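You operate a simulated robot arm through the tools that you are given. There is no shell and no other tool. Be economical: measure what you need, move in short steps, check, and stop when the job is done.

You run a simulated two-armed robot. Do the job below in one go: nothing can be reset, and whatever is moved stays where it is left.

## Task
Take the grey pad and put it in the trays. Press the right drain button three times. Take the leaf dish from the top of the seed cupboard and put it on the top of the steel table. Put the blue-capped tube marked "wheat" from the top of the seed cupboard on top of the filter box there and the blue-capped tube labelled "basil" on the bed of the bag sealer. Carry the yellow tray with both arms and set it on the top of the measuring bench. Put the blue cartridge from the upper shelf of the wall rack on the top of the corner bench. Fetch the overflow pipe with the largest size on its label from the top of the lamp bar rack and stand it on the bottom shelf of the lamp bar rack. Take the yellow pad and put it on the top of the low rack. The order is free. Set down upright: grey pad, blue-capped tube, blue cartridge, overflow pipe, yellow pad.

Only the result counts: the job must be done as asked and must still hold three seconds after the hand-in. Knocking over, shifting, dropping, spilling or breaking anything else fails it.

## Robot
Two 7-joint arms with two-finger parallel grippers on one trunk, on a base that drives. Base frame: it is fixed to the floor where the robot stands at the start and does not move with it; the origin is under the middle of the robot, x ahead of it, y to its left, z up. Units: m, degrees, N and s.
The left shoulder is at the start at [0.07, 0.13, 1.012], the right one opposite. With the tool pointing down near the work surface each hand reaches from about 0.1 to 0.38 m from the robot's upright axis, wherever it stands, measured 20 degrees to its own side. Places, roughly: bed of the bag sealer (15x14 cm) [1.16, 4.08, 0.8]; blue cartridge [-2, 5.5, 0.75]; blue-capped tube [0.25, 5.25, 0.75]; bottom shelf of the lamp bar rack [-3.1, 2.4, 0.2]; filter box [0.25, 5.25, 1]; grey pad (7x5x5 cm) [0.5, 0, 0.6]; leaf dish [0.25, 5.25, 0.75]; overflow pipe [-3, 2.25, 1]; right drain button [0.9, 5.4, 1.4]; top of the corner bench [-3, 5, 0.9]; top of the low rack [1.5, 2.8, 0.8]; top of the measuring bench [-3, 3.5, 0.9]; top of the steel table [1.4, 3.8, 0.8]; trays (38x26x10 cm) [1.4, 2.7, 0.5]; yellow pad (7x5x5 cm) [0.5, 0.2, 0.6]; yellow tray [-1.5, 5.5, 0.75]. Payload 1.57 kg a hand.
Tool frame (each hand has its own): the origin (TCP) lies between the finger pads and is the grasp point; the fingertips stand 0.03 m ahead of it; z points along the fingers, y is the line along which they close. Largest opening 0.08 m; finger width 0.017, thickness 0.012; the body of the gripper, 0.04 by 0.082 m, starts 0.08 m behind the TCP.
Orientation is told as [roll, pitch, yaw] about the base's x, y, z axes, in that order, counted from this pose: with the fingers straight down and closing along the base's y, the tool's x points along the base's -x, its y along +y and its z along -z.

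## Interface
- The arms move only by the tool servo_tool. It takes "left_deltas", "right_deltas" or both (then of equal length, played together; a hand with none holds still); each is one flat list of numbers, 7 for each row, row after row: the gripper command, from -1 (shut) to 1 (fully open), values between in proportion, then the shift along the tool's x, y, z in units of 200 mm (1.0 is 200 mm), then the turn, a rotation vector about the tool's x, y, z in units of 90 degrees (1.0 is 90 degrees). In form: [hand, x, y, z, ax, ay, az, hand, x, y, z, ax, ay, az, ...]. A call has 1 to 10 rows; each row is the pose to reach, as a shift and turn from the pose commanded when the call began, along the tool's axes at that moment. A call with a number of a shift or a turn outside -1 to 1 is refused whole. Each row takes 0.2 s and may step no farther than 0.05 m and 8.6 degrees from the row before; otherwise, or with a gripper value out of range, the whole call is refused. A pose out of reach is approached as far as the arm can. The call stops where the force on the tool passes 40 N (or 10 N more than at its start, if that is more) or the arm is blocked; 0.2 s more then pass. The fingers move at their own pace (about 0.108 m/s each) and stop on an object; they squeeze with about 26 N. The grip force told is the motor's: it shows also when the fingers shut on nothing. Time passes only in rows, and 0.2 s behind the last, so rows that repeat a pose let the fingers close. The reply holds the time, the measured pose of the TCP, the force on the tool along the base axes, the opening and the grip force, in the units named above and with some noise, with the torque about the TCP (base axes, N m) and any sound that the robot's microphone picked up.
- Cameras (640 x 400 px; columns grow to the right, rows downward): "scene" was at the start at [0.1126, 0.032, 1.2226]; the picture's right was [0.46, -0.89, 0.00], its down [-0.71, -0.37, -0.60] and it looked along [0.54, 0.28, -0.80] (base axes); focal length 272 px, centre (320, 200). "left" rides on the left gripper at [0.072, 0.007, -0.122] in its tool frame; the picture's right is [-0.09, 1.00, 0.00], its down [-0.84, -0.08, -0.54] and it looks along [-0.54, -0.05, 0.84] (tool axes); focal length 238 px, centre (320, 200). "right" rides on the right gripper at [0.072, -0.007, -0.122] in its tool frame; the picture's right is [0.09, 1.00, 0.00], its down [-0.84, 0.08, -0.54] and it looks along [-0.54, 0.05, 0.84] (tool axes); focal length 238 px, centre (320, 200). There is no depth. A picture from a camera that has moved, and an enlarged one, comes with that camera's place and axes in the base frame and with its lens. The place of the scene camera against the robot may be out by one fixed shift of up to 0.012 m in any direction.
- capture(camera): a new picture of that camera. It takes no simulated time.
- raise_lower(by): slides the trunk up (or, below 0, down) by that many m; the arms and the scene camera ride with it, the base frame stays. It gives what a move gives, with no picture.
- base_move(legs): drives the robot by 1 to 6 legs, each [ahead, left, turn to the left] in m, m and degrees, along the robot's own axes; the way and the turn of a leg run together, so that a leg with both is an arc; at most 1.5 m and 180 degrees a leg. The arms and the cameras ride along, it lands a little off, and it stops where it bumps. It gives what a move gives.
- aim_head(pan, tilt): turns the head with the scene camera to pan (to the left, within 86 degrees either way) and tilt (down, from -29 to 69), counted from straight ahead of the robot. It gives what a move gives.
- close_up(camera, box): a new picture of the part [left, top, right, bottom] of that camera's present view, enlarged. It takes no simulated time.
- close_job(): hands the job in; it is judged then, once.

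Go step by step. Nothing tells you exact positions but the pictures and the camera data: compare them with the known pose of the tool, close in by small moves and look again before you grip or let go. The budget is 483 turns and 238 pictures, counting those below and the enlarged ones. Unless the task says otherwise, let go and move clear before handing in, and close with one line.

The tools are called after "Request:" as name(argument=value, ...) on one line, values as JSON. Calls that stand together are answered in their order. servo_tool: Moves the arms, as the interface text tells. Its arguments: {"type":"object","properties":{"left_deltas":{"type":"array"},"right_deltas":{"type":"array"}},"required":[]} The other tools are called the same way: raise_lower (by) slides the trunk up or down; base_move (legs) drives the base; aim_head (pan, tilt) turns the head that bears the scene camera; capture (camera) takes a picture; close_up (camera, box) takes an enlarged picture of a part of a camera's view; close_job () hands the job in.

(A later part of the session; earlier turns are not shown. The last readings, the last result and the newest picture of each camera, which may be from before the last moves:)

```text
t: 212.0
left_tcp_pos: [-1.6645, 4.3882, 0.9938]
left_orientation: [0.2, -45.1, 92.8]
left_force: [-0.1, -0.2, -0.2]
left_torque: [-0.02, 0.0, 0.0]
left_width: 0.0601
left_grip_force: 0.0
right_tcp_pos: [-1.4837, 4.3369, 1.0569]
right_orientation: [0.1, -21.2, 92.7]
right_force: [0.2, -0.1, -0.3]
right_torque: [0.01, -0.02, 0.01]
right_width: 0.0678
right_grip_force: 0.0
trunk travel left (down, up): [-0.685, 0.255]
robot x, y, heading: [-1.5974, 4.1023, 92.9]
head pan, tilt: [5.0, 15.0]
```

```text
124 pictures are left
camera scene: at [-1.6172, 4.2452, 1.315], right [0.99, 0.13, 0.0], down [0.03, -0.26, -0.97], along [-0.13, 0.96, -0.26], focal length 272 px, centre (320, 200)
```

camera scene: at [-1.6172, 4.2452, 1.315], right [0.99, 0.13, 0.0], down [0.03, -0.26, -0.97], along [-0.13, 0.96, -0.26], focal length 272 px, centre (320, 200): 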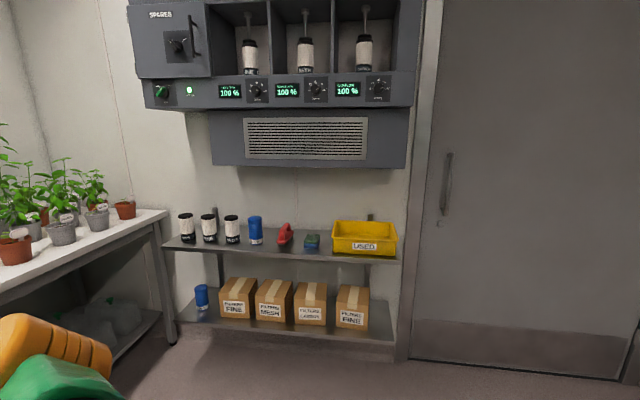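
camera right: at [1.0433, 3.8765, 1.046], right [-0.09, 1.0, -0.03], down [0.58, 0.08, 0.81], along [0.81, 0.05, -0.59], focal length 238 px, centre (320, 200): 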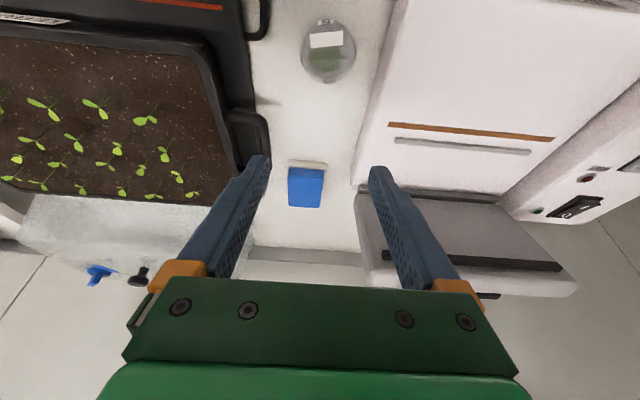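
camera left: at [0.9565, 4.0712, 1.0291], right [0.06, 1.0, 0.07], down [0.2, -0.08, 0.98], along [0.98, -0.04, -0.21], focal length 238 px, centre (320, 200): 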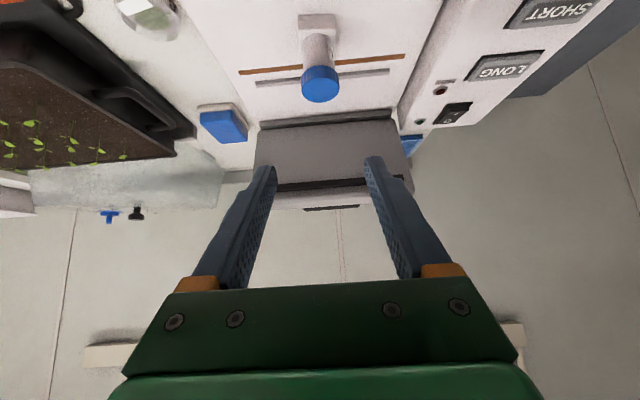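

The yellow tray ("USED") is at about (-1.57, 5.45) and the upper-shelf blue cartridge at about (-2.1, 5.5). Move closer for a detailed look.

Request:
base_move(legs=[[0.4, 0.35, -2.9]])

Request:
aim_head(pan=0, tilt=25)

Request:
capture(camera="scene")

```text
t: 215.1
left_tcp_pos: [-2.019, 4.7758, 0.9925]
left_orientation: [0.2, -45.1, 90.9]
left_force: [-0.1, -0.4, 0.3]
left_torque: [-0.02, -0.02, -0.02]
left_width: 0.0602
left_grip_force: 0.1
right_tcp_pos: [-1.8399, 4.7175, 1.0577]
right_orientation: [0.1, -21.1, 90.9]
right_force: [-0.3, -0.8, -0.2]
right_torque: [0.0, -0.02, 0.0]
right_width: 0.068
right_grip_force: 0.1
trunk travel left (down, up): [-0.685, 0.255]
robot x, y, heading: [-1.9619, 4.4933, 90.7]
head pan, tilt: [5.0, 15.0]
```

```text
t: 215.8
left_tcp_pos: [-2.0208, 4.777, 0.9934]
left_orientation: [0.2, -45.1, 90.9]
left_force: [-0.1, 0.9, 0.6]
left_torque: [-0.01, -0.01, 0.01]
left_width: 0.06
left_grip_force: 0.1
right_tcp_pos: [-1.8412, 4.7178, 1.0574]
right_orientation: [0.1, -21.2, 90.8]
right_force: [-0.5, 0.1, 0.0]
right_torque: [-0.03, -0.04, 0.05]
right_width: 0.0679
right_grip_force: 0.0
trunk travel left (down, up): [-0.685, 0.255]
robot x, y, heading: [-1.9603, 4.4949, 90.7]
head pan, tilt: [0.0, 25.0]
```

```text
123 pictures are left
camera scene: at [-1.9681, 4.6307, 1.2989], right [1.0, 0.01, 0.0], down [0.01, -0.42, -0.91], along [-0.01, 0.91, -0.42], focal length 272 px, centre (320, 200)
```

scene: 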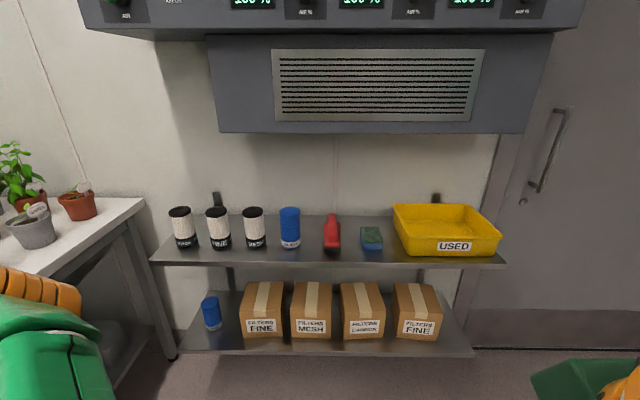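

Cartridge at about (-2.07, 5.41), base on shelf z≈0.79, ~7 cm diameter. Drive so the left hand comes in front of it.

Request:
base_move(legs=[[0.36, 0.05, -0.7]])

Request:
servo_tool(left_deltas=[1, 0, 0, 0, 0, -0.03, 0, 1, 0, 0, 0, 0, -0.055, 0, 1, 0, 0, 0, 0, -0.055, 0])

Request:
capture(camera="left")

Request:
capture(camera="scene")

```text
t: 218.1
left_tcp_pos: [-2.0677, 5.1309, 0.9922]
left_orientation: [0.1, -45.1, 89.9]
left_force: [0.3, 0.1, 0.4]
left_torque: [0.02, -0.01, 0.0]
left_width: 0.0599
left_grip_force: 0.1
right_tcp_pos: [-1.8892, 5.0688, 1.0568]
right_orientation: [0.0, -21.4, 89.9]
right_force: [0.4, -0.1, 0.5]
right_torque: [0.01, 0.0, -0.02]
right_width: 0.068
right_grip_force: 0.1
trunk travel left (down, up): [-0.685, 0.255]
robot x, y, heading: [-2.0156, 4.8423, 89.9]
head pan, tilt: [0.0, 25.0]
```

```text
t: 218.9
left_tcp_pos: [-2.0587, 5.1366, 0.9958]
left_orientation: [0.3, -50.0, 89.9]
left_force: [-0.4, 0.2, -0.4]
left_torque: [-0.01, 0.02, 0.01]
left_width: 0.0798
left_grip_force: 0.0
left hand out of reach, approached as far as the arm can: row 1, 2, 3
right_tcp_pos: [-1.8894, 5.0702, 1.0565]
right_orientation: [0.0, -21.2, 90.0]
right_force: [0.0, 0.1, 0.3]
right_torque: [0.01, -0.01, 0.01]
right_width: 0.0675
right_grip_force: 0.0
trunk travel left (down, up): [-0.685, 0.255]
robot x, y, heading: [-2.0173, 4.8443, 90.0]
head pan, tilt: [0.0, 25.0]
```

```text
122 pictures are left
camera left: at [-2.0648, 4.996, 1.0208], right [-1.0, 0.06, 0.07], down [0.08, 0.12, 0.99], along [0.05, 0.99, -0.13], focal length 238 px, centre (320, 200)
```

left: 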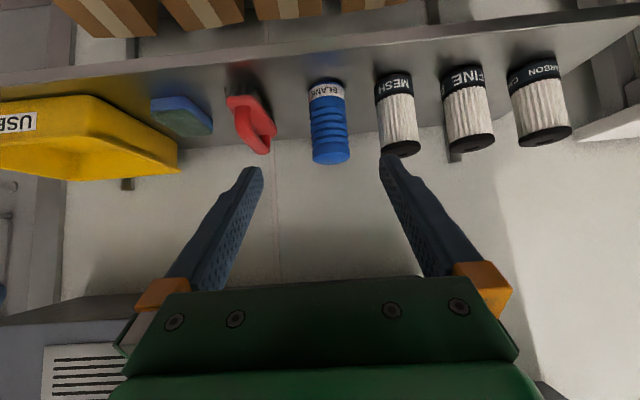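

```text
121 pictures are left
camera scene: at [-2.0192, 4.9851, 1.2988], right [1.0, 0.0, 0.0], down [0.0, -0.42, -0.91], along [0.0, 0.91, -0.42], focal length 272 px, centre (320, 200)
```

scene: 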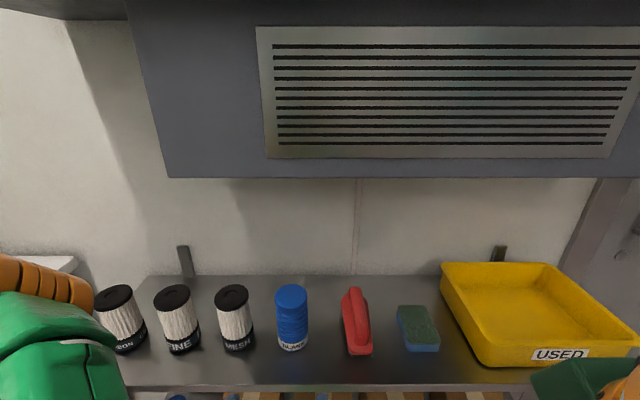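

Request:
servo_tool(left_deltas=[1, -0.05, 0.02, 0.21, 0, 0, 0, 1, -0.1, 0.04, 0.42, 0, 0, 0, 1, -0.15, 0.055, 0.64, 0, 0, 0, 1, -0.208, 0.065, 0.85, 0, 0, 0, 1, -0.208, 0.065, 0.85, 0, 0, 0])

Request:
capture(camera="left")

```text
t: 220.1
left_tcp_pos: [-2.0726, 5.2912, 0.9218]
left_orientation: [0.3, -50.0, 89.9]
left_force: [0.7, -0.6, 0.2]
left_torque: [0.0, -0.02, -0.01]
left_width: 0.0802
left_grip_force: 0.1
right_tcp_pos: [-1.8909, 5.0692, 1.0573]
right_orientation: [0.1, -21.3, 89.9]
right_force: [0.3, -0.3, 0.1]
right_torque: [0.01, 0.03, 0.02]
right_width: 0.0683
right_grip_force: 0.0
trunk travel left (down, up): [-0.685, 0.255]
robot x, y, heading: [-2.0168, 4.8452, 90.1]
head pan, tilt: [0.0, 25.0]
```

```text
120 pictures are left
camera left: at [-2.0777, 5.1526, 0.9448], right [-1.0, 0.06, 0.07], down [0.08, 0.12, 0.99], along [0.05, 0.99, -0.13], focal length 238 px, centre (320, 200)
```

left: 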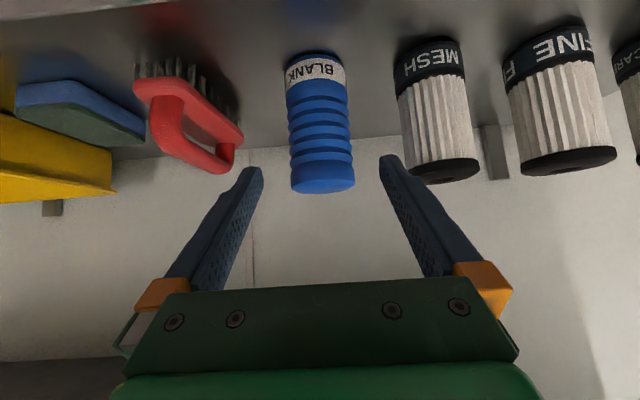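

Request:
servo_tool(left_deltas=[1, -0.02, 0, 0.16, 0, 0, 0, 1, -0.043, 0, 0.323, 0, 0, 0, 1, -0.043, 0, 0.323, 0, 0, 0])

Request:
capture(camera="left")

```text
t: 220.9
left_tcp_pos: [-2.0719, 5.3467, 0.8881]
left_orientation: [0.2, -50.2, 89.9]
left_force: [-0.7, -0.9, 0.6]
left_torque: [-0.03, -0.01, -0.01]
left_width: 0.08
left_grip_force: 0.1
right_tcp_pos: [-1.8906, 5.0694, 1.0564]
right_orientation: [0.1, -21.1, 89.9]
right_force: [-0.4, 1.0, -0.6]
right_torque: [-0.02, 0.01, 0.01]
right_width: 0.0678
right_grip_force: 0.0
trunk travel left (down, up): [-0.685, 0.255]
robot x, y, heading: [-2.0137, 4.8447, 90.2]
head pan, tilt: [0.0, 25.0]
```

```text
119 pictures are left
camera left: at [-2.0786, 5.207, 0.9115], right [-1.0, 0.06, 0.07], down [0.08, 0.12, 0.99], along [0.05, 0.99, -0.13], focal length 238 px, centre (320, 200)
```

left: 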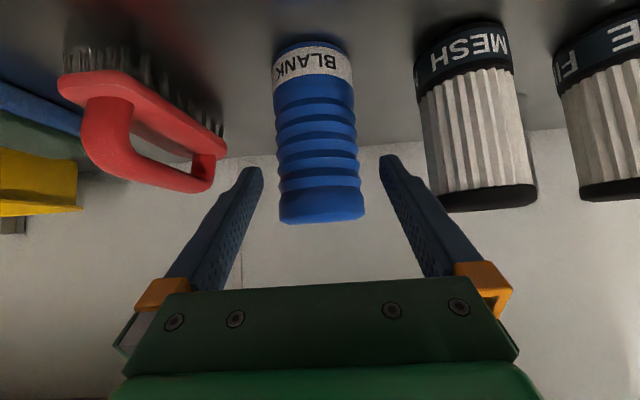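

Request:
servo_tool(left_deltas=[1, -0.014, 0, 0.1, 0, 0, 0, 1, -0.028, 0, 0.205, 0, 0, 0, 1, -0.028, 0, 0.205, 0, 0, 0])

Request:
capture(camera="left")

```text
t: 221.7
left_tcp_pos: [-2.0729, 5.3818, 0.8653]
left_orientation: [0.2, -50.1, 89.9]
left_force: [-0.2, -0.4, -0.4]
left_torque: [0.04, 0.01, -0.04]
left_width: 0.08
left_grip_force: 0.0
right_tcp_pos: [-1.8904, 5.0696, 1.0575]
right_orientation: [0.1, -21.2, 89.8]
right_force: [-0.8, 0.3, 0.3]
right_torque: [0.0, 0.01, -0.01]
right_width: 0.0679
right_grip_force: 0.1
trunk travel left (down, up): [-0.685, 0.255]
robot x, y, heading: [-2.0135, 4.8459, 89.9]
head pan, tilt: [0.0, 25.0]
```

```text
118 pictures are left
camera left: at [-2.0794, 5.2416, 0.8882], right [-1.0, 0.06, 0.07], down [0.08, 0.12, 0.99], along [0.05, 0.99, -0.13], focal length 238 px, centre (320, 200)
```

left: 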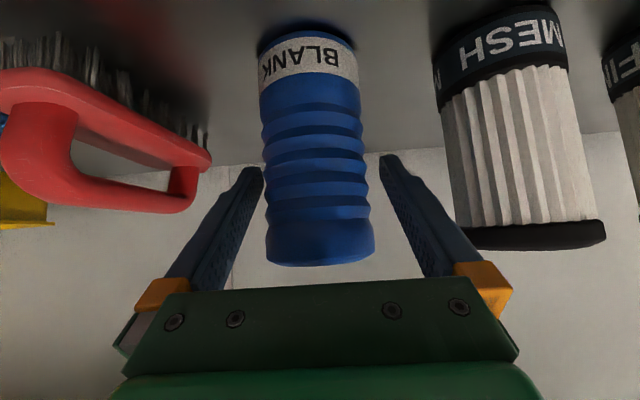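

The cartridge is between the fingers. Close and lift.

Request:
servo_tool(left_deltas=[-1, 0, 0, 0, 0, 0, 0, -1, 0, 0, 0, 0, 0, 0, -1, 0, 0, 0, 0, 0, 0])

Request:
servo_tool(left_deltas=[-1, -0.06, 0, -0.05, 0, 0, 0, -1, -0.12, 0, -0.1, 0, 0, 0, -1, -0.2, 0, -0.17, 0, 0, 0])

Request:
capture(camera="left")

```text
t: 222.5
left_tcp_pos: [-2.0742, 5.3805, 0.8648]
left_orientation: [0.2, -50.1, 89.9]
left_force: [-0.5, 0.6, 0.3]
left_torque: [0.02, 0.04, 0.01]
left_width: 0.063
left_grip_force: 26.4
right_tcp_pos: [-1.89, 5.0704, 1.056]
right_orientation: [0.1, -21.3, 89.9]
right_force: [0.5, -0.4, -0.1]
right_torque: [0.0, 0.0, -0.01]
right_width: 0.0679
right_grip_force: 0.0
trunk travel left (down, up): [-0.685, 0.255]
robot x, y, heading: [-2.0174, 4.8468, 90.1]
head pan, tilt: [0.0, 25.0]
```

```text
t: 223.3
left_tcp_pos: [-2.0742, 5.3807, 0.9164]
left_orientation: [0.2, -50.0, 89.9]
left_force: [0.8, -0.1, -1.1]
left_torque: [-0.01, 0.0, -0.02]
left_width: 0.0628
left_grip_force: 26.2
right_tcp_pos: [-1.8903, 5.0703, 1.0553]
right_orientation: [0.1, -21.2, 89.9]
right_force: [0.1, 0.0, -0.1]
right_torque: [0.01, 0.01, -0.01]
right_width: 0.0679
right_grip_force: 0.1
trunk travel left (down, up): [-0.685, 0.255]
robot x, y, heading: [-2.0149, 4.8468, 89.8]
head pan, tilt: [0.0, 25.0]
```

```text
117 pictures are left
camera left: at [-2.0796, 5.2419, 0.9402], right [-1.0, 0.06, 0.07], down [0.08, 0.12, 0.99], along [0.05, 0.99, -0.13], focal length 238 px, centre (320, 200)
```

left: 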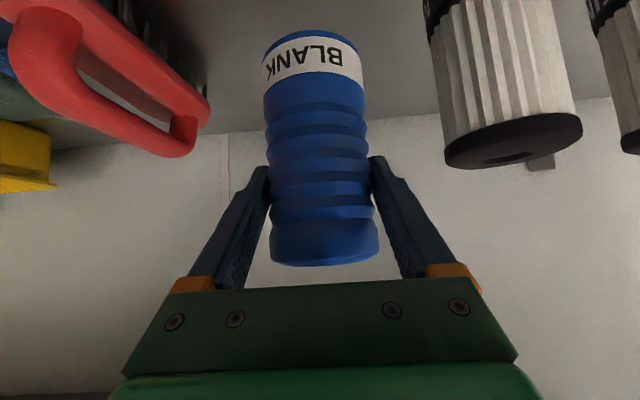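

Cartridge held (63 mm). Back out, raise, and turn toward the corner bench to look for a free spot.

Request:
base_move(legs=[[-0.4, -0.1, 0]])

Request:
raise_lower(by=0.25)

Request:
servo_tool(left_deltas=[-1, 0.1, 0, -0.13, 0, 0, 0, -1, 0.2, 0, -0.26, 0, 0, 0, -1, 0.3, 0, -0.39, 0, 0, 0, -1, 0.4, 0, -0.52, 0, 0, 0])

Request:
base_move(legs=[[0, 0, 90]])

Request:
aim_head(pan=-15, tilt=25)

Request:
capture(camera="scene")

```text
t: 225.9
left_tcp_pos: [-1.9736, 4.9809, 0.9173]
left_orientation: [0.1, -50.0, 89.7]
left_force: [-0.1, -1.2, -1.1]
left_torque: [0.02, 0.0, -0.02]
left_width: 0.0628
left_grip_force: 26.2
right_tcp_pos: [-1.7908, 4.6668, 1.0578]
right_orientation: [0.0, -21.2, 89.5]
right_force: [0.2, 0.0, -0.3]
right_torque: [0.0, 0.02, -0.02]
right_width: 0.0679
right_grip_force: 0.0
trunk travel left (down, up): [-0.685, 0.255]
robot x, y, heading: [-1.9145, 4.4443, 89.7]
head pan, tilt: [0.0, 25.0]
```

```text
t: 228.4
left_tcp_pos: [-1.9726, 4.9798, 1.1656]
left_orientation: [0.1, -50.0, 89.7]
left_force: [0.1, 0.4, -1.4]
left_torque: [0.01, 0.03, 0.03]
left_width: 0.0628
left_grip_force: 26.3
right_tcp_pos: [-1.7915, 4.6668, 1.3067]
right_orientation: [0.1, -21.1, 89.6]
right_force: [0.8, 0.7, 0.6]
right_torque: [0.02, -0.02, 0.0]
right_width: 0.0682
right_grip_force: 0.0
trunk travel left (down, up): [-0.935, 0.005]
robot x, y, heading: [-1.9188, 4.4439, 89.8]
head pan, tilt: [0.0, 25.0]
```

```text
t: 229.4
left_tcp_pos: [-1.976, 4.8466, 1.1725]
left_orientation: [0.2, -50.1, 89.7]
left_force: [-0.8, -0.9, -1.0]
left_torque: [-0.02, -0.02, 0.0]
left_width: 0.0627
left_grip_force: 26.1
right_tcp_pos: [-1.791, 4.6663, 1.3068]
right_orientation: [0.0, -21.2, 89.6]
right_force: [0.1, -0.7, 0.1]
right_torque: [0.02, -0.01, -0.01]
right_width: 0.0681
right_grip_force: 0.0
trunk travel left (down, up): [-0.935, 0.005]
robot x, y, heading: [-1.9172, 4.4432, 89.4]
head pan, tilt: [0.0, 25.0]
```

```text
t: 233.6
left_tcp_pos: [-2.3243, 4.3907, 1.1727]
left_orientation: [0.2, -50.1, 178.7]
left_force: [0.1, -0.2, -1.4]
left_torque: [-0.02, 0.02, 0.03]
left_width: 0.0629
left_grip_force: 25.7
right_tcp_pos: [-2.1405, 4.5711, 1.3059]
right_orientation: [0.0, -21.2, 178.7]
right_force: [-0.6, -0.5, -0.2]
right_torque: [-0.03, 0.0, -0.01]
right_width: 0.0681
right_grip_force: 0.2
trunk travel left (down, up): [-0.935, 0.005]
robot x, y, heading: [-1.9148, 4.4424, 178.6]
head pan, tilt: [0.0, 25.0]
```

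```text
t: 234.4
left_tcp_pos: [-2.3235, 4.3904, 1.1718]
left_orientation: [0.3, -50.0, 178.8]
left_force: [0.6, -0.1, -1.3]
left_torque: [-0.02, -0.01, 0.01]
left_width: 0.0628
left_grip_force: 26.2
right_tcp_pos: [-2.14, 4.5719, 1.3071]
right_orientation: [0.2, -21.2, 178.6]
right_force: [0.4, 0.6, 0.1]
right_torque: [0.03, -0.04, 0.02]
right_width: 0.0682
right_grip_force: 0.0
trunk travel left (down, up): [-0.935, 0.005]
robot x, y, heading: [-1.9149, 4.4415, 178.6]
head pan, tilt: [-15.0, 25.0]
```

```text
116 pictures are left
camera scene: at [-2.0595, 4.4667, 1.5488], right [0.28, 0.96, 0.0], down [0.41, -0.12, -0.91], along [-0.87, 0.26, -0.42], focal length 272 px, centre (320, 200)
```

scene: 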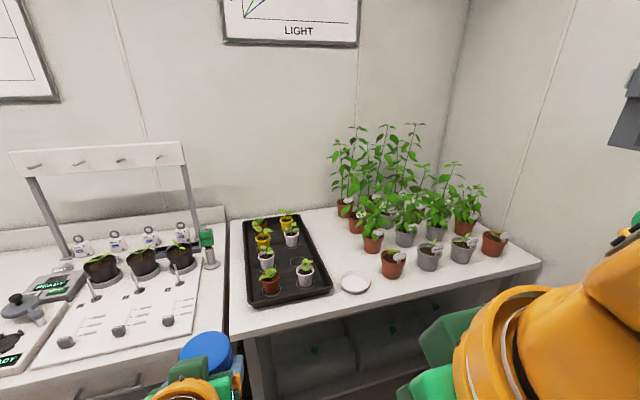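

Request:
close_up(camera="scene", box=[220, 190, 540, 350])

```text
2.00 times, centred on (380, 270) of scene
camera zoom: at [-2.0595, 4.4667, 1.5488], right [0.28, 0.96, 0.0], down [0.41, -0.12, -0.91], along [-0.87, 0.26, -0.42], focal length 545 px, centre (200, 60)
```

zoom: 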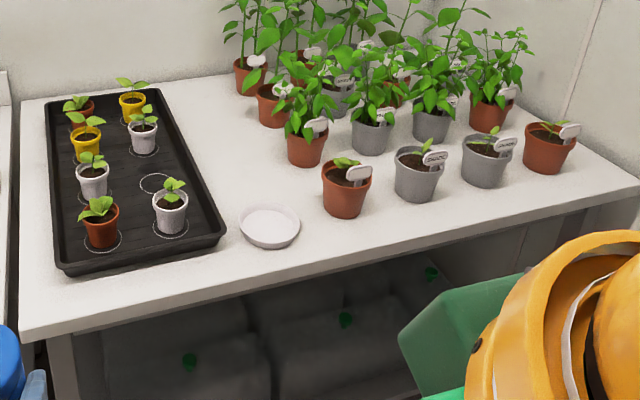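

Corner bench top is z≈0.835 with front edge x≈-2.67; there's a clear 10 cm strip in front of the black tray at about (-2.72, 4.58). Drive there with the cartridge.

Request:
base_move(legs=[[0.35, -0.2, 1.4]])

Request:
raise_lower(by=-0.18)

Request:
aim_head(pan=0, tilt=45)

Request:
capture(camera="scene")

Request:
capture(camera="left")

```text
t: 236.9
left_tcp_pos: [-2.6709, 4.5925, 1.1741]
left_orientation: [0.2, -50.1, 179.7]
left_force: [1.0, -0.3, -1.1]
left_torque: [0.0, 0.01, -0.04]
left_width: 0.0628
left_grip_force: 26.3
right_tcp_pos: [-2.4884, 4.7769, 1.3082]
right_orientation: [-0.1, -21.3, 179.6]
right_force: [0.1, -0.2, 0.3]
right_torque: [0.0, 0.0, 0.01]
right_width: 0.0679
right_grip_force: 0.1
trunk travel left (down, up): [-0.935, 0.005]
robot x, y, heading: [-2.2631, 4.6514, 179.4]
head pan, tilt: [-15.0, 25.0]
```

```text
t: 238.9
left_tcp_pos: [-2.6721, 4.5932, 0.9919]
left_orientation: [0.2, -50.1, 179.7]
left_force: [0.7, 0.0, -0.3]
left_torque: [0.02, -0.01, -0.02]
left_width: 0.0627
left_grip_force: 25.7
right_tcp_pos: [-2.491, 4.7787, 1.1267]
right_orientation: [0.1, -21.2, 179.6]
right_force: [0.6, -0.4, -0.4]
right_torque: [-0.02, -0.01, -0.01]
right_width: 0.0679
right_grip_force: 0.1
trunk travel left (down, up): [-0.755, 0.185]
robot x, y, heading: [-2.264, 4.6527, 179.6]
head pan, tilt: [-15.0, 25.0]
```

```text
t: 239.8
left_tcp_pos: [-2.6723, 4.5927, 0.9917]
left_orientation: [0.2, -50.0, 179.7]
left_force: [-0.3, 0.0, -1.3]
left_torque: [0.0, 0.01, -0.05]
left_width: 0.0627
left_grip_force: 26.2
right_tcp_pos: [-2.4918, 4.7774, 1.1278]
right_orientation: [0.1, -21.3, 179.6]
right_force: [-1.1, -1.2, -0.7]
right_torque: [0.01, 0.0, 0.01]
right_width: 0.068
right_grip_force: 0.0
trunk travel left (down, up): [-0.755, 0.185]
robot x, y, heading: [-2.2662, 4.6521, 179.4]
head pan, tilt: [0.0, 45.0]
```

```text
114 pictures are left
camera scene: at [-2.4022, 4.6501, 1.3383], right [0.01, 1.0, 0.0], down [0.71, -0.01, -0.71], along [-0.71, 0.01, -0.71], focal length 272 px, centre (320, 200)
```

scene: 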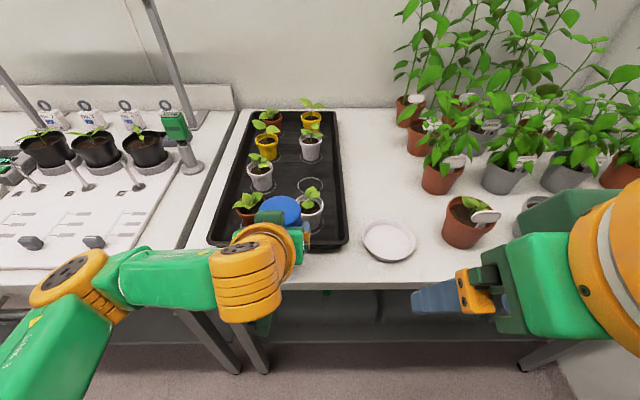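

```text
113 pictures are left
camera left: at [-2.5326, 4.5857, 1.0162], right [-0.06, -1.0, 0.07], down [-0.12, 0.08, 0.99], along [-0.99, 0.05, -0.13], focal length 238 px, centre (320, 200)
```

left: 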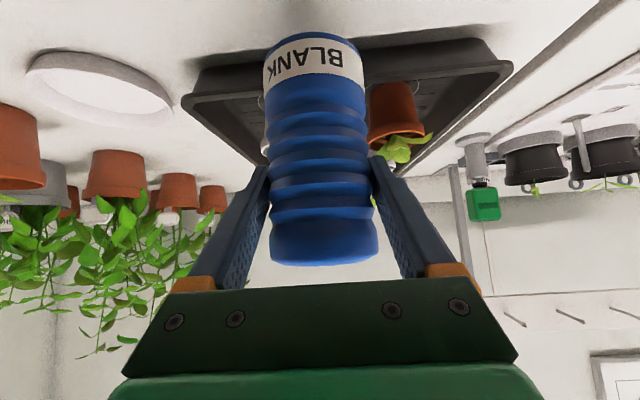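

The strip before the tray is too narrow; the open area behind the saucer (about (-2.90, 4.83)) is better. Slide sideways first, then forward.

Request:
base_move(legs=[[0, -0.237, 0.4], [0.135, 0, 0]])

Request:
capture(camera="scene")

Request:
capture(camera="left")

```text
t: 242.4
left_tcp_pos: [-2.8034, 4.8218, 0.9932]
left_orientation: [0.2, -50.1, -179.4]
left_force: [-0.2, 0.3, -0.2]
left_torque: [-0.04, 0.0, 0.0]
left_width: 0.0624
left_grip_force: 25.6
right_tcp_pos: [-2.6251, 5.009, 1.1271]
right_orientation: [0.1, -21.3, -179.5]
right_force: [-0.1, -0.5, -0.3]
right_torque: [-0.02, 0.02, -0.01]
right_width: 0.068
right_grip_force: 0.1
trunk travel left (down, up): [-0.755, 0.185]
robot x, y, heading: [-2.4024, 4.886, -179.5]
head pan, tilt: [0.0, 45.0]
```

```text
112 pictures are left
camera scene: at [-2.5332, 4.8825, 1.3386], right [-0.01, 1.0, 0.0], down [0.71, 0.01, -0.71], along [-0.71, -0.01, -0.71], focal length 272 px, centre (320, 200)
```

scene: 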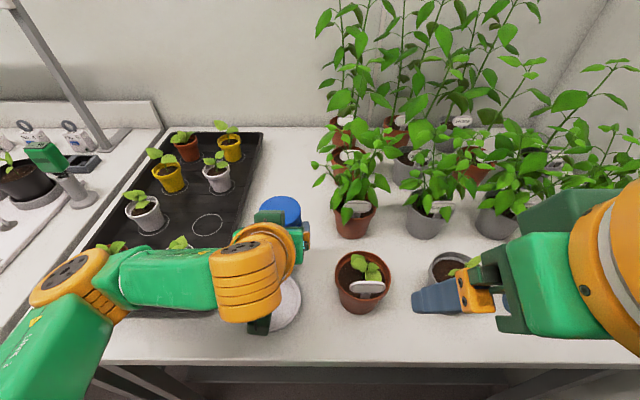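

```text
111 pictures are left
camera left: at [-2.6632, 4.8162, 1.0168], right [-0.05, -1.0, 0.07], down [-0.12, 0.08, 0.99], along [-0.99, 0.04, -0.12], focal length 238 px, centre (320, 200)
```

left: 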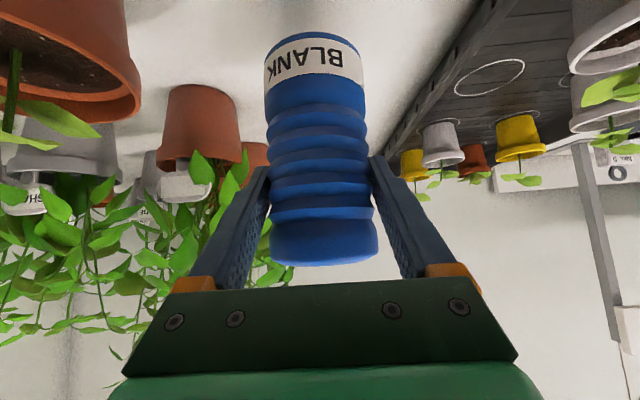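

The forearm would hang low over the seedlings here. I'll back off, turn 25° left and come in from the right side so the arm stays off the tray.

Request:
base_move(legs=[[-0.13, 0, 0], [0, 0, 24.5], [0.05, -0.258, 0]])

Request:
aim_head(pan=-5, tilt=45)

Request:
capture(camera="scene")

Request:
capture(camera="left")

```text
t: 246.4
left_tcp_pos: [-2.7674, 4.8743, 0.9936]
left_orientation: [0.2, -50.0, -155.0]
left_force: [-1.2, -0.4, -1.9]
left_torque: [0.0, -0.01, 0.0]
left_width: 0.0628
left_grip_force: 26.2
right_tcp_pos: [-2.6833, 5.119, 1.1262]
right_orientation: [0.1, -21.2, -155.1]
right_force: [0.5, -0.3, 0.0]
right_torque: [0.04, 0.02, 0.01]
right_width: 0.0678
right_grip_force: 0.1
trunk travel left (down, up): [-0.755, 0.185]
robot x, y, heading: [-2.4274, 5.0983, -155.5]
head pan, tilt: [0.0, 45.0]
```

```text
t: 247.1
left_tcp_pos: [-2.7681, 4.8754, 0.9919]
left_orientation: [0.2, -50.0, -155.1]
left_force: [0.6, -0.5, -1.2]
left_torque: [-0.01, -0.03, 0.02]
left_width: 0.0625
left_grip_force: 26.0
right_tcp_pos: [-2.6831, 5.1198, 1.1265]
right_orientation: [0.2, -21.3, -155.1]
right_force: [0.2, -0.1, 0.4]
right_torque: [0.0, 0.01, 0.0]
right_width: 0.068
right_grip_force: 0.1
trunk travel left (down, up): [-0.755, 0.185]
robot x, y, heading: [-2.4264, 5.1003, -154.9]
head pan, tilt: [-5.0, 45.0]
```

```text
110 pictures are left
camera scene: at [-2.552, 5.0502, 1.3382], right [-0.34, 0.94, 0.0], down [0.67, 0.24, -0.71], along [-0.66, -0.24, -0.71], focal length 272 px, centre (320, 200)
```

scene: 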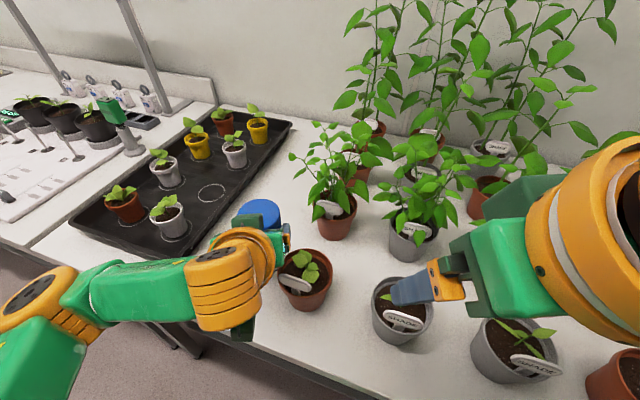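

```text
109 pictures are left
camera left: at [-2.6384, 4.9283, 1.0161], right [0.37, -0.93, 0.07], down [-0.15, 0.02, 0.99], along [-0.92, -0.38, -0.13], focal length 238 px, centre (320, 200)
```

left: 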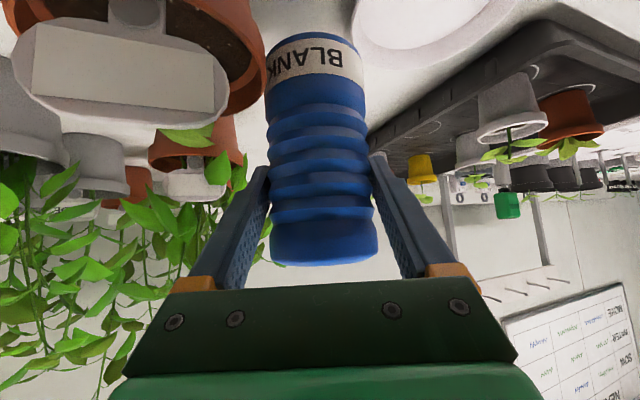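

Arm is clear of the tray now, but pot 1 is close on the right. Shift left 3 cm, then forward 14.5 cm at this height.

Request:
servo_tool(left_deltas=[-1, 0, 0.1, 0, 0, 0, 0, -1, 0, 0.16, 0, 0, 0, 0, -1, -0.12, 0.16, 0.14, 0, 0, 0, -1, -0.24, 0.16, 0.28, 0, 0, 0, -1, -0.36, 0.16, 0.42, 0, 0, 0, -1, -0.466, 0.16, 0.555, 0, 0, 0])

Request:
capture(camera="scene")

Request:
capture(camera="left")

```text
t: 248.5
left_tcp_pos: [-2.8846, 4.786, 0.9914]
left_orientation: [0.3, -49.9, -155.2]
left_force: [0.0, -0.1, -1.8]
left_torque: [-0.01, 0.0, 0.01]
left_width: 0.0625
left_grip_force: 26.0
right_tcp_pos: [-2.6844, 5.1197, 1.1273]
right_orientation: [0.0, -21.1, -155.0]
right_force: [0.1, 0.2, -0.3]
right_torque: [-0.03, 0.0, 0.0]
right_width: 0.068
right_grip_force: 0.0
trunk travel left (down, up): [-0.755, 0.185]
robot x, y, heading: [-2.4266, 5.1001, -155.3]
head pan, tilt: [-5.0, 45.0]
```

```text
108 pictures are left
camera scene: at [-2.5534, 5.05, 1.3381], right [-0.34, 0.94, 0.0], down [0.67, 0.24, -0.71], along [-0.66, -0.24, -0.71], focal length 272 px, centre (320, 200)
```

scene: 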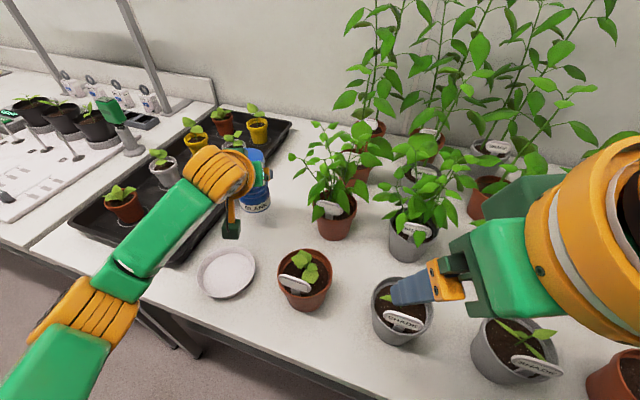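

```text
107 pictures are left
camera left: at [-2.7555, 4.8381, 1.015], right [0.37, -0.93, 0.07], down [-0.15, 0.02, 0.99], along [-0.92, -0.37, -0.13], focal length 238 px, centre (320, 200)
```

left: 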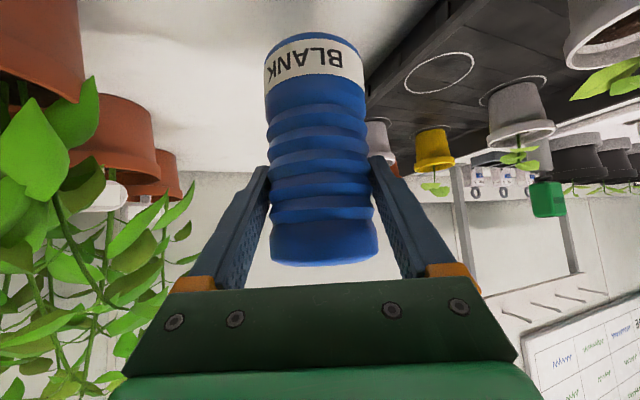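

Clear of tray and pots. Lower the cartridge.

Request:
servo_tool(left_deltas=[-1, 0.075, 0, 0.063, 0, 0, 0, -1, 0.15, 0, 0.126, 0, 0, 0, -1, 0.2, 0, 0.168, 0, 0, 0])

Request:
capture(camera="left")

```text
t: 249.3
left_tcp_pos: [-2.8841, 4.7855, 0.943]
left_orientation: [0.1, -50.6, -155.0]
left_force: [-3.7, -1.7, 14.0]
left_torque: [0.12, 0.27, 0.07]
left_width: 0.0629
left_grip_force: 26.3
right_tcp_pos: [-2.68, 5.1212, 1.1282]
right_orientation: [0.0, -21.4, -155.0]
right_force: [0.2, -0.2, -0.2]
right_torque: [0.0, 0.0, 0.01]
right_width: 0.0682
right_grip_force: 0.0
trunk travel left (down, up): [-0.755, 0.185]
robot x, y, heading: [-2.4283, 5.0992, -155.2]
head pan, tilt: [-5.0, 45.0]
```

```text
106 pictures are left
camera left: at [-2.7532, 4.839, 0.9666], right [0.37, -0.93, 0.07], down [-0.14, 0.02, 0.99], along [-0.92, -0.38, -0.12], focal length 238 px, centre (320, 200)
```

left: 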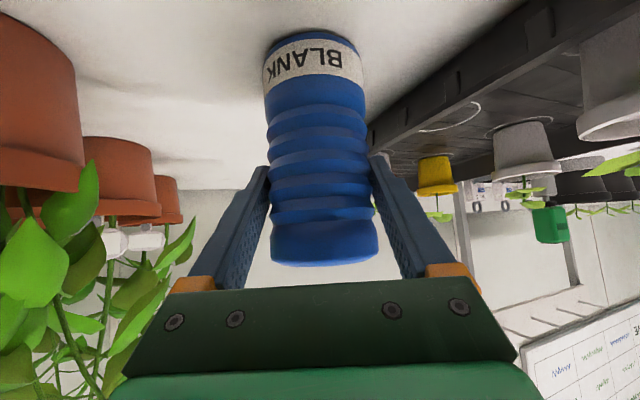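

Contact beneath the cartridge. Ease, open, and retreat along the tool.

Request:
servo_tool(left_deltas=[-1, -0.006, 0, -0.005, 0, 0, 0, 1, -0.006, 0, -0.005, 0, 0, 0, 1, -0.006, 0, -0.005, 0, 0, 0, 1, -0.006, 0, -0.005, 0, 0, 0, 1, 0, 0, -0.1, 0, 0, 0, 1, -0.02, 0, -0.25, 0, 0, 0])

Request:
capture(camera="left")

```text
t: 250.7
left_tcp_pos: [-2.8504, 4.7988, 0.9758]
left_orientation: [0.2, -50.1, -155.1]
left_force: [-0.1, 0.2, 0.8]
left_torque: [0.02, -0.01, -0.02]
left_width: 0.0804
left_grip_force: 0.2
right_tcp_pos: [-2.6832, 5.1208, 1.1264]
right_orientation: [0.1, -21.3, -155.1]
right_force: [0.0, 0.0, 0.2]
right_torque: [0.0, 0.02, 0.02]
right_width: 0.0682
right_grip_force: 0.1
trunk travel left (down, up): [-0.755, 0.185]
robot x, y, heading: [-2.4269, 5.0989, -155.2]
head pan, tilt: [-5.0, 45.0]
```

```text
105 pictures are left
camera left: at [-2.7217, 4.8518, 0.9992], right [0.37, -0.93, 0.07], down [-0.14, 0.02, 0.99], along [-0.92, -0.38, -0.13], focal length 238 px, centre (320, 200)
```

left: 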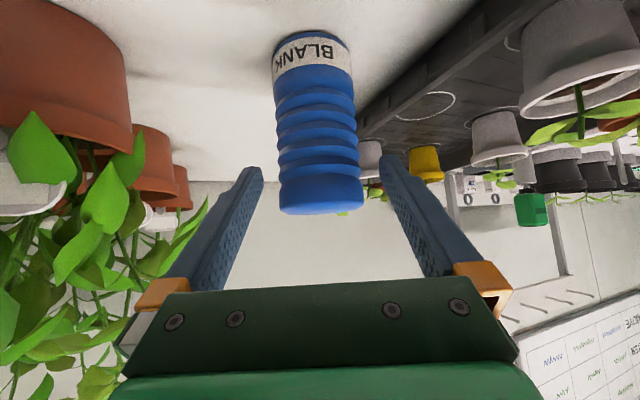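

Standing upright. Retreat further and back the base away.

Request:
servo_tool(left_deltas=[1, -0.02, 0, -0.2, 0, 0, 0, 1, -0.06, 0, -0.4, 0, 0, 0, 1, -0.1, 0, -0.6, 0, 0, 0])

Request:
base_move(legs=[[-0.35, 0.1, 0]])

Request:
capture(camera="scene")

```text
t: 251.5
left_tcp_pos: [-2.7843, 4.8327, 1.0672]
left_orientation: [0.2, -50.0, -154.9]
left_force: [1.3, -0.6, 0.1]
left_torque: [0.02, 0.03, 0.0]
left_width: 0.0803
left_grip_force: 0.0
right_tcp_pos: [-2.6826, 5.12, 1.1278]
right_orientation: [-0.1, -21.3, -155.1]
right_force: [0.3, 0.4, -1.0]
right_torque: [0.0, -0.02, 0.0]
right_width: 0.068
right_grip_force: 0.1
trunk travel left (down, up): [-0.755, 0.185]
robot x, y, heading: [-2.4215, 5.1007, -155.2]
head pan, tilt: [-5.0, 45.0]
```

```text
t: 253.9
left_tcp_pos: [-2.4165, 4.891, 1.0668]
left_orientation: [0.3, -49.9, -155.1]
left_force: [0.7, -0.1, 0.1]
left_torque: [0.0, 0.04, 0.02]
left_width: 0.0802
left_grip_force: 0.0
right_tcp_pos: [-2.3153, 5.1778, 1.1263]
right_orientation: [0.1, -21.2, -155.2]
right_force: [-0.5, -0.3, -0.4]
right_torque: [0.0, -0.01, -0.01]
right_width: 0.0679
right_grip_force: 0.0
trunk travel left (down, up): [-0.755, 0.185]
robot x, y, heading: [-2.0566, 5.1601, -155.2]
head pan, tilt: [-5.0, 45.0]
```

```text
104 pictures are left
camera scene: at [-2.184, 5.1079, 1.3381], right [-0.34, 0.94, 0.0], down [0.67, 0.24, -0.71], along [-0.66, -0.24, -0.71], focal length 272 px, centre (320, 200)
```

scene: 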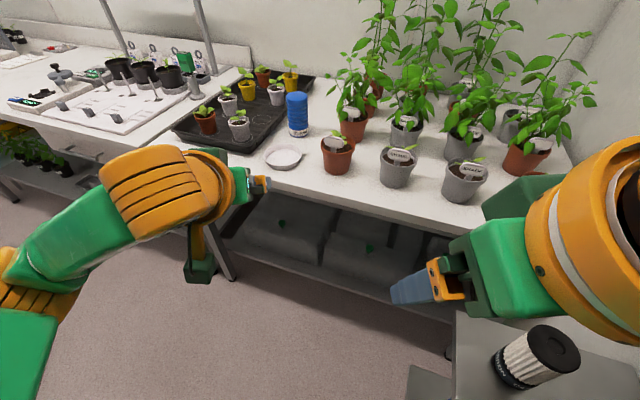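

The cartridge stands well on the corner bench. I'm close to the wall rack, so move straight away from it, then turn to face the yellow tray.

Request:
base_move(legs=[[0.28, 0.6, 0], [0, 0, -115]])

Request:
aim_head(pan=0, tilt=25)

Request:
capture(camera="scene")

```text
t: 262.2
left_tcp_pos: [-2.1681, 4.9376, 1.0676]
left_orientation: [0.2, -50.1, 91.2]
left_force: [0.8, 0.1, -0.6]
left_torque: [-0.03, -0.03, 0.02]
left_width: 0.0798
left_grip_force: 0.1
right_tcp_pos: [-1.946, 4.7293, 1.1265]
right_orientation: [0.2, -21.3, 90.9]
right_force: [0.2, 0.5, 0.7]
right_torque: [0.01, -0.02, -0.01]
right_width: 0.0679
right_grip_force: 0.0
trunk travel left (down, up): [-0.755, 0.185]
robot x, y, heading: [-2.0659, 4.5028, 91.1]
head pan, tilt: [-5.0, 45.0]
```

```text
t: 263.1
left_tcp_pos: [-2.1667, 4.9388, 1.0669]
left_orientation: [0.2, -50.0, 91.1]
left_force: [0.5, -0.9, -0.5]
left_torque: [0.02, 0.01, 0.02]
left_width: 0.0799
left_grip_force: 0.0
right_tcp_pos: [-1.9468, 4.7297, 1.1273]
right_orientation: [0.1, -21.2, 91.1]
right_force: [0.2, -0.4, 0.8]
right_torque: [0.01, -0.02, 0.03]
right_width: 0.0683
right_grip_force: 0.1
trunk travel left (down, up): [-0.755, 0.185]
robot x, y, heading: [-2.0677, 4.4983, 91.1]
head pan, tilt: [0.0, 25.0]
```

```text
103 pictures are left
camera scene: at [-2.0732, 4.6422, 1.3688], right [1.0, 0.02, 0.0], down [0.01, -0.42, -0.91], along [-0.02, 0.91, -0.42], focal length 272 px, centre (320, 200)
```

scene: 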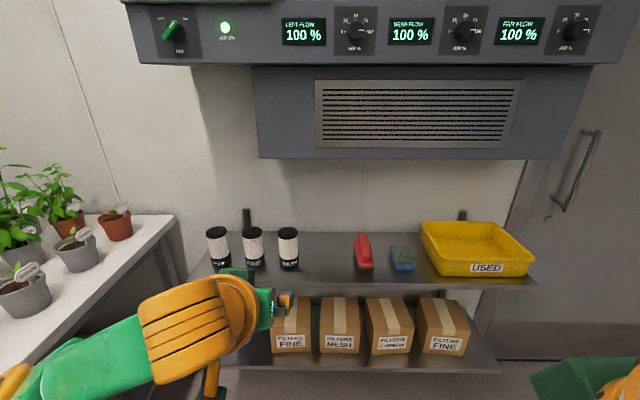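

Everything there is intact. Move in front of the tray and set both hands to a similar forward tilt.

Request:
base_move(legs=[[0.1, -0.53, -1.1]])

Request:
servo_tool(right_deltas=[1, -0.05, -0.05, 0, 0, -0.08, 0, 1, -0.1, -0.1, 0, 0, -0.16, 0, 1, -0.15, -0.15, 0, 0, -0.24, 0, 1, -0.2, -0.2, 0, 0, -0.32, 0])

Request:
aim_head(pan=0, tilt=35)

Request:
capture(camera="scene")

```text
t: 266.2
left_tcp_pos: [-1.6207, 5.0447, 1.0667]
left_orientation: [0.1, -50.0, 89.7]
left_force: [-0.3, -0.3, 1.1]
left_torque: [-0.01, -0.02, -0.01]
left_width: 0.0802
left_grip_force: 0.0
right_tcp_pos: [-1.4049, 4.8322, 1.1288]
right_orientation: [0.1, -21.3, 89.7]
right_force: [-0.7, -0.1, -0.9]
right_torque: [0.01, -0.03, 0.01]
right_width: 0.0679
right_grip_force: 0.0
trunk travel left (down, up): [-0.755, 0.185]
robot x, y, heading: [-1.5264, 4.6084, 89.6]
head pan, tilt: [0.0, 25.0]
```

```text
t: 267.2
left_tcp_pos: [-1.6193, 5.0457, 1.0678]
left_orientation: [0.2, -49.9, 89.6]
left_force: [-0.2, -0.3, 0.3]
left_torque: [-0.01, -0.04, 0.03]
left_width: 0.0801
left_grip_force: 0.1
right_tcp_pos: [-1.3643, 4.8735, 1.1522]
right_orientation: [0.0, -50.0, 89.5]
right_force: [0.4, -0.7, -0.6]
right_torque: [0.03, -0.02, -0.02]
right_width: 0.0799
right_grip_force: 0.0
right hand out of reach, approached as far as the arm can: row 4
trunk travel left (down, up): [-0.755, 0.185]
robot x, y, heading: [-1.5316, 4.6067, 89.9]
head pan, tilt: [0.0, 25.0]
```

```text
t: 267.9
left_tcp_pos: [-1.6207, 5.0456, 1.067]
left_orientation: [0.2, -50.0, 89.7]
left_force: [0.5, 0.4, 0.3]
left_torque: [-0.02, 0.03, -0.01]
left_width: 0.0801
left_grip_force: 0.0
right_tcp_pos: [-1.3657, 4.8715, 1.1511]
right_orientation: [0.1, -50.0, 89.4]
right_force: [-0.1, 0.9, -0.8]
right_torque: [0.0, 0.02, 0.02]
right_width: 0.0799
right_grip_force: 0.1
trunk travel left (down, up): [-0.755, 0.185]
robot x, y, heading: [-1.5317, 4.6092, 89.7]
head pan, tilt: [0.0, 35.0]
```

```text
102 pictures are left
camera scene: at [-1.5335, 4.7443, 1.3532], right [1.0, -0.01, 0.0], down [0.0, -0.57, -0.82], along [0.01, 0.82, -0.57], focal length 272 px, centre (320, 200)
```

scene: 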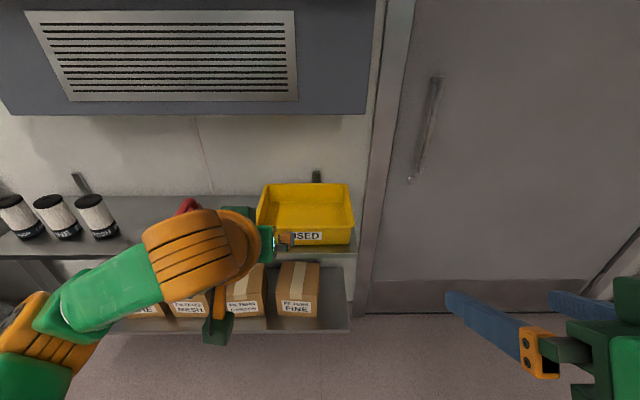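

Tray: x from -1.705 to -1.434, y 5.33–5.55, rim z≈0.86. Lower the trunk and drive to center on it.

Request:
raise_lower(by=-0.12)

Request:
servo_tool(left_deltas=[0.3, 0.08, 0.08, -0.1, 0, 0, 0, 0.3, 0.16, 0.16, -0.2, 0, 0, 0, 0.3, 0.22, 0.2, -0.27, 0, 0, 0], right_deltas=[0.3, 0.1, 0, 0, 0, 0, 0, 0.3, 0.15, 0, 0.05, 0, 0, 0, 0.3, 0.2, 0, 0.1, 0, 0, 0])

Request:
base_move(legs=[[0.27, 0.035, 0.2]])

Request:
capture(camera="scene")

Request:
capture(camera="left")

Request:
capture(camera="right")

```text
t: 269.4
left_tcp_pos: [-1.6206, 5.0466, 0.9476]
left_orientation: [0.2, -50.0, 89.7]
left_force: [-0.3, -1.1, 0.2]
left_torque: [0.02, -0.01, -0.01]
left_width: 0.08
left_grip_force: 0.0
right_tcp_pos: [-1.3657, 4.8728, 1.0322]
right_orientation: [0.1, -50.0, 89.5]
right_force: [0.7, 0.1, -0.5]
right_torque: [-0.01, 0.02, -0.02]
right_width: 0.0802
right_grip_force: 0.1
trunk travel left (down, up): [-0.635, 0.305]
robot x, y, heading: [-1.531, 4.6072, 89.8]
head pan, tilt: [0.0, 35.0]
```

```text
t: 270.2
left_tcp_pos: [-1.6606, 4.9798, 0.95]
left_orientation: [0.3, -49.9, 89.7]
left_force: [-0.2, -0.1, -0.7]
left_torque: [0.02, 0.01, 0.0]
left_width: 0.0518
left_grip_force: 0.1
left hand out of reach, approached as far as the arm can: row 3
right_tcp_pos: [-1.3712, 4.8682, 1.0321]
right_orientation: [0.2, -49.9, 89.5]
right_force: [0.0, 0.1, 0.3]
right_torque: [0.0, 0.0, 0.01]
right_width: 0.0518
right_grip_force: 0.1
right hand out of reach, approached as far as the arm can: row 1, 2, 3
trunk travel left (down, up): [-0.635, 0.305]
robot x, y, heading: [-1.5311, 4.6058, 89.6]
head pan, tilt: [0.0, 35.0]
```

```text
t: 272.2
left_tcp_pos: [-1.6961, 5.249, 0.9512]
left_orientation: [0.3, -50.0, 89.9]
left_force: [-0.1, -0.5, -0.3]
left_torque: [-0.01, 0.0, -0.03]
left_width: 0.0521
left_grip_force: 0.0
right_tcp_pos: [-1.4066, 5.1378, 1.0316]
right_orientation: [0.1, -49.9, 89.9]
right_force: [-0.9, -0.5, -0.1]
right_torque: [0.02, 0.03, -0.02]
right_width: 0.0518
right_grip_force: 0.1
trunk travel left (down, up): [-0.635, 0.305]
robot x, y, heading: [-1.5641, 4.8799, 90.3]
head pan, tilt: [0.0, 35.0]
```

```text
101 pictures are left
camera scene: at [-1.5683, 5.0138, 1.2332], right [1.0, 0.0, 0.0], down [0.0, -0.57, -0.82], along [0.0, 0.82, -0.57], focal length 272 px, centre (320, 200)
```

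scene: 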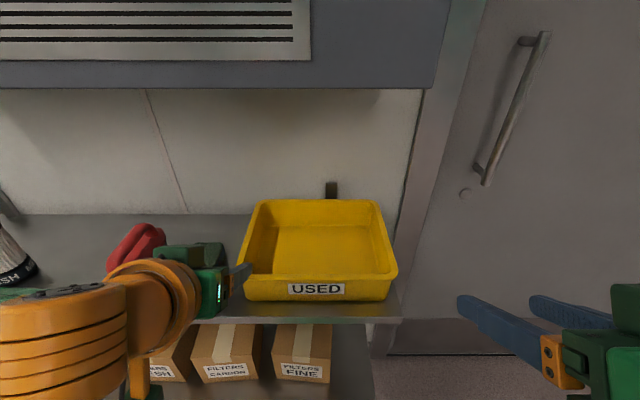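

```text
100 pictures are left
camera left: at [-1.7015, 5.1094, 0.9746], right [-1.0, 0.06, 0.07], down [0.08, 0.12, 0.99], along [0.05, 0.99, -0.13], focal length 238 px, centre (320, 200)
```

left: 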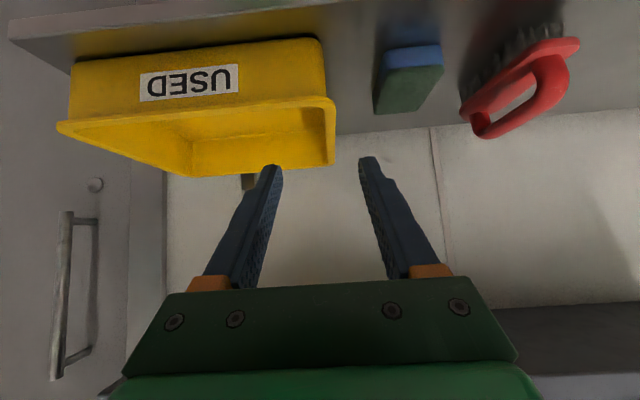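

```text
99 pictures are left
camera right: at [-1.4, 4.9977, 1.0559], right [-1.0, -0.06, -0.07], down [-0.08, 0.12, 0.99], along [-0.05, 0.99, -0.13], focal length 238 px, centre (320, 200)
```

right: 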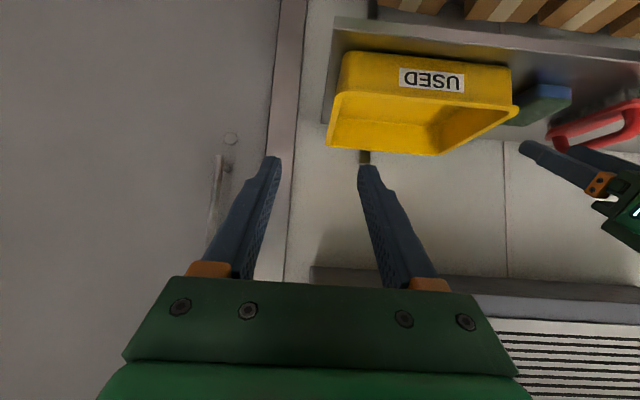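

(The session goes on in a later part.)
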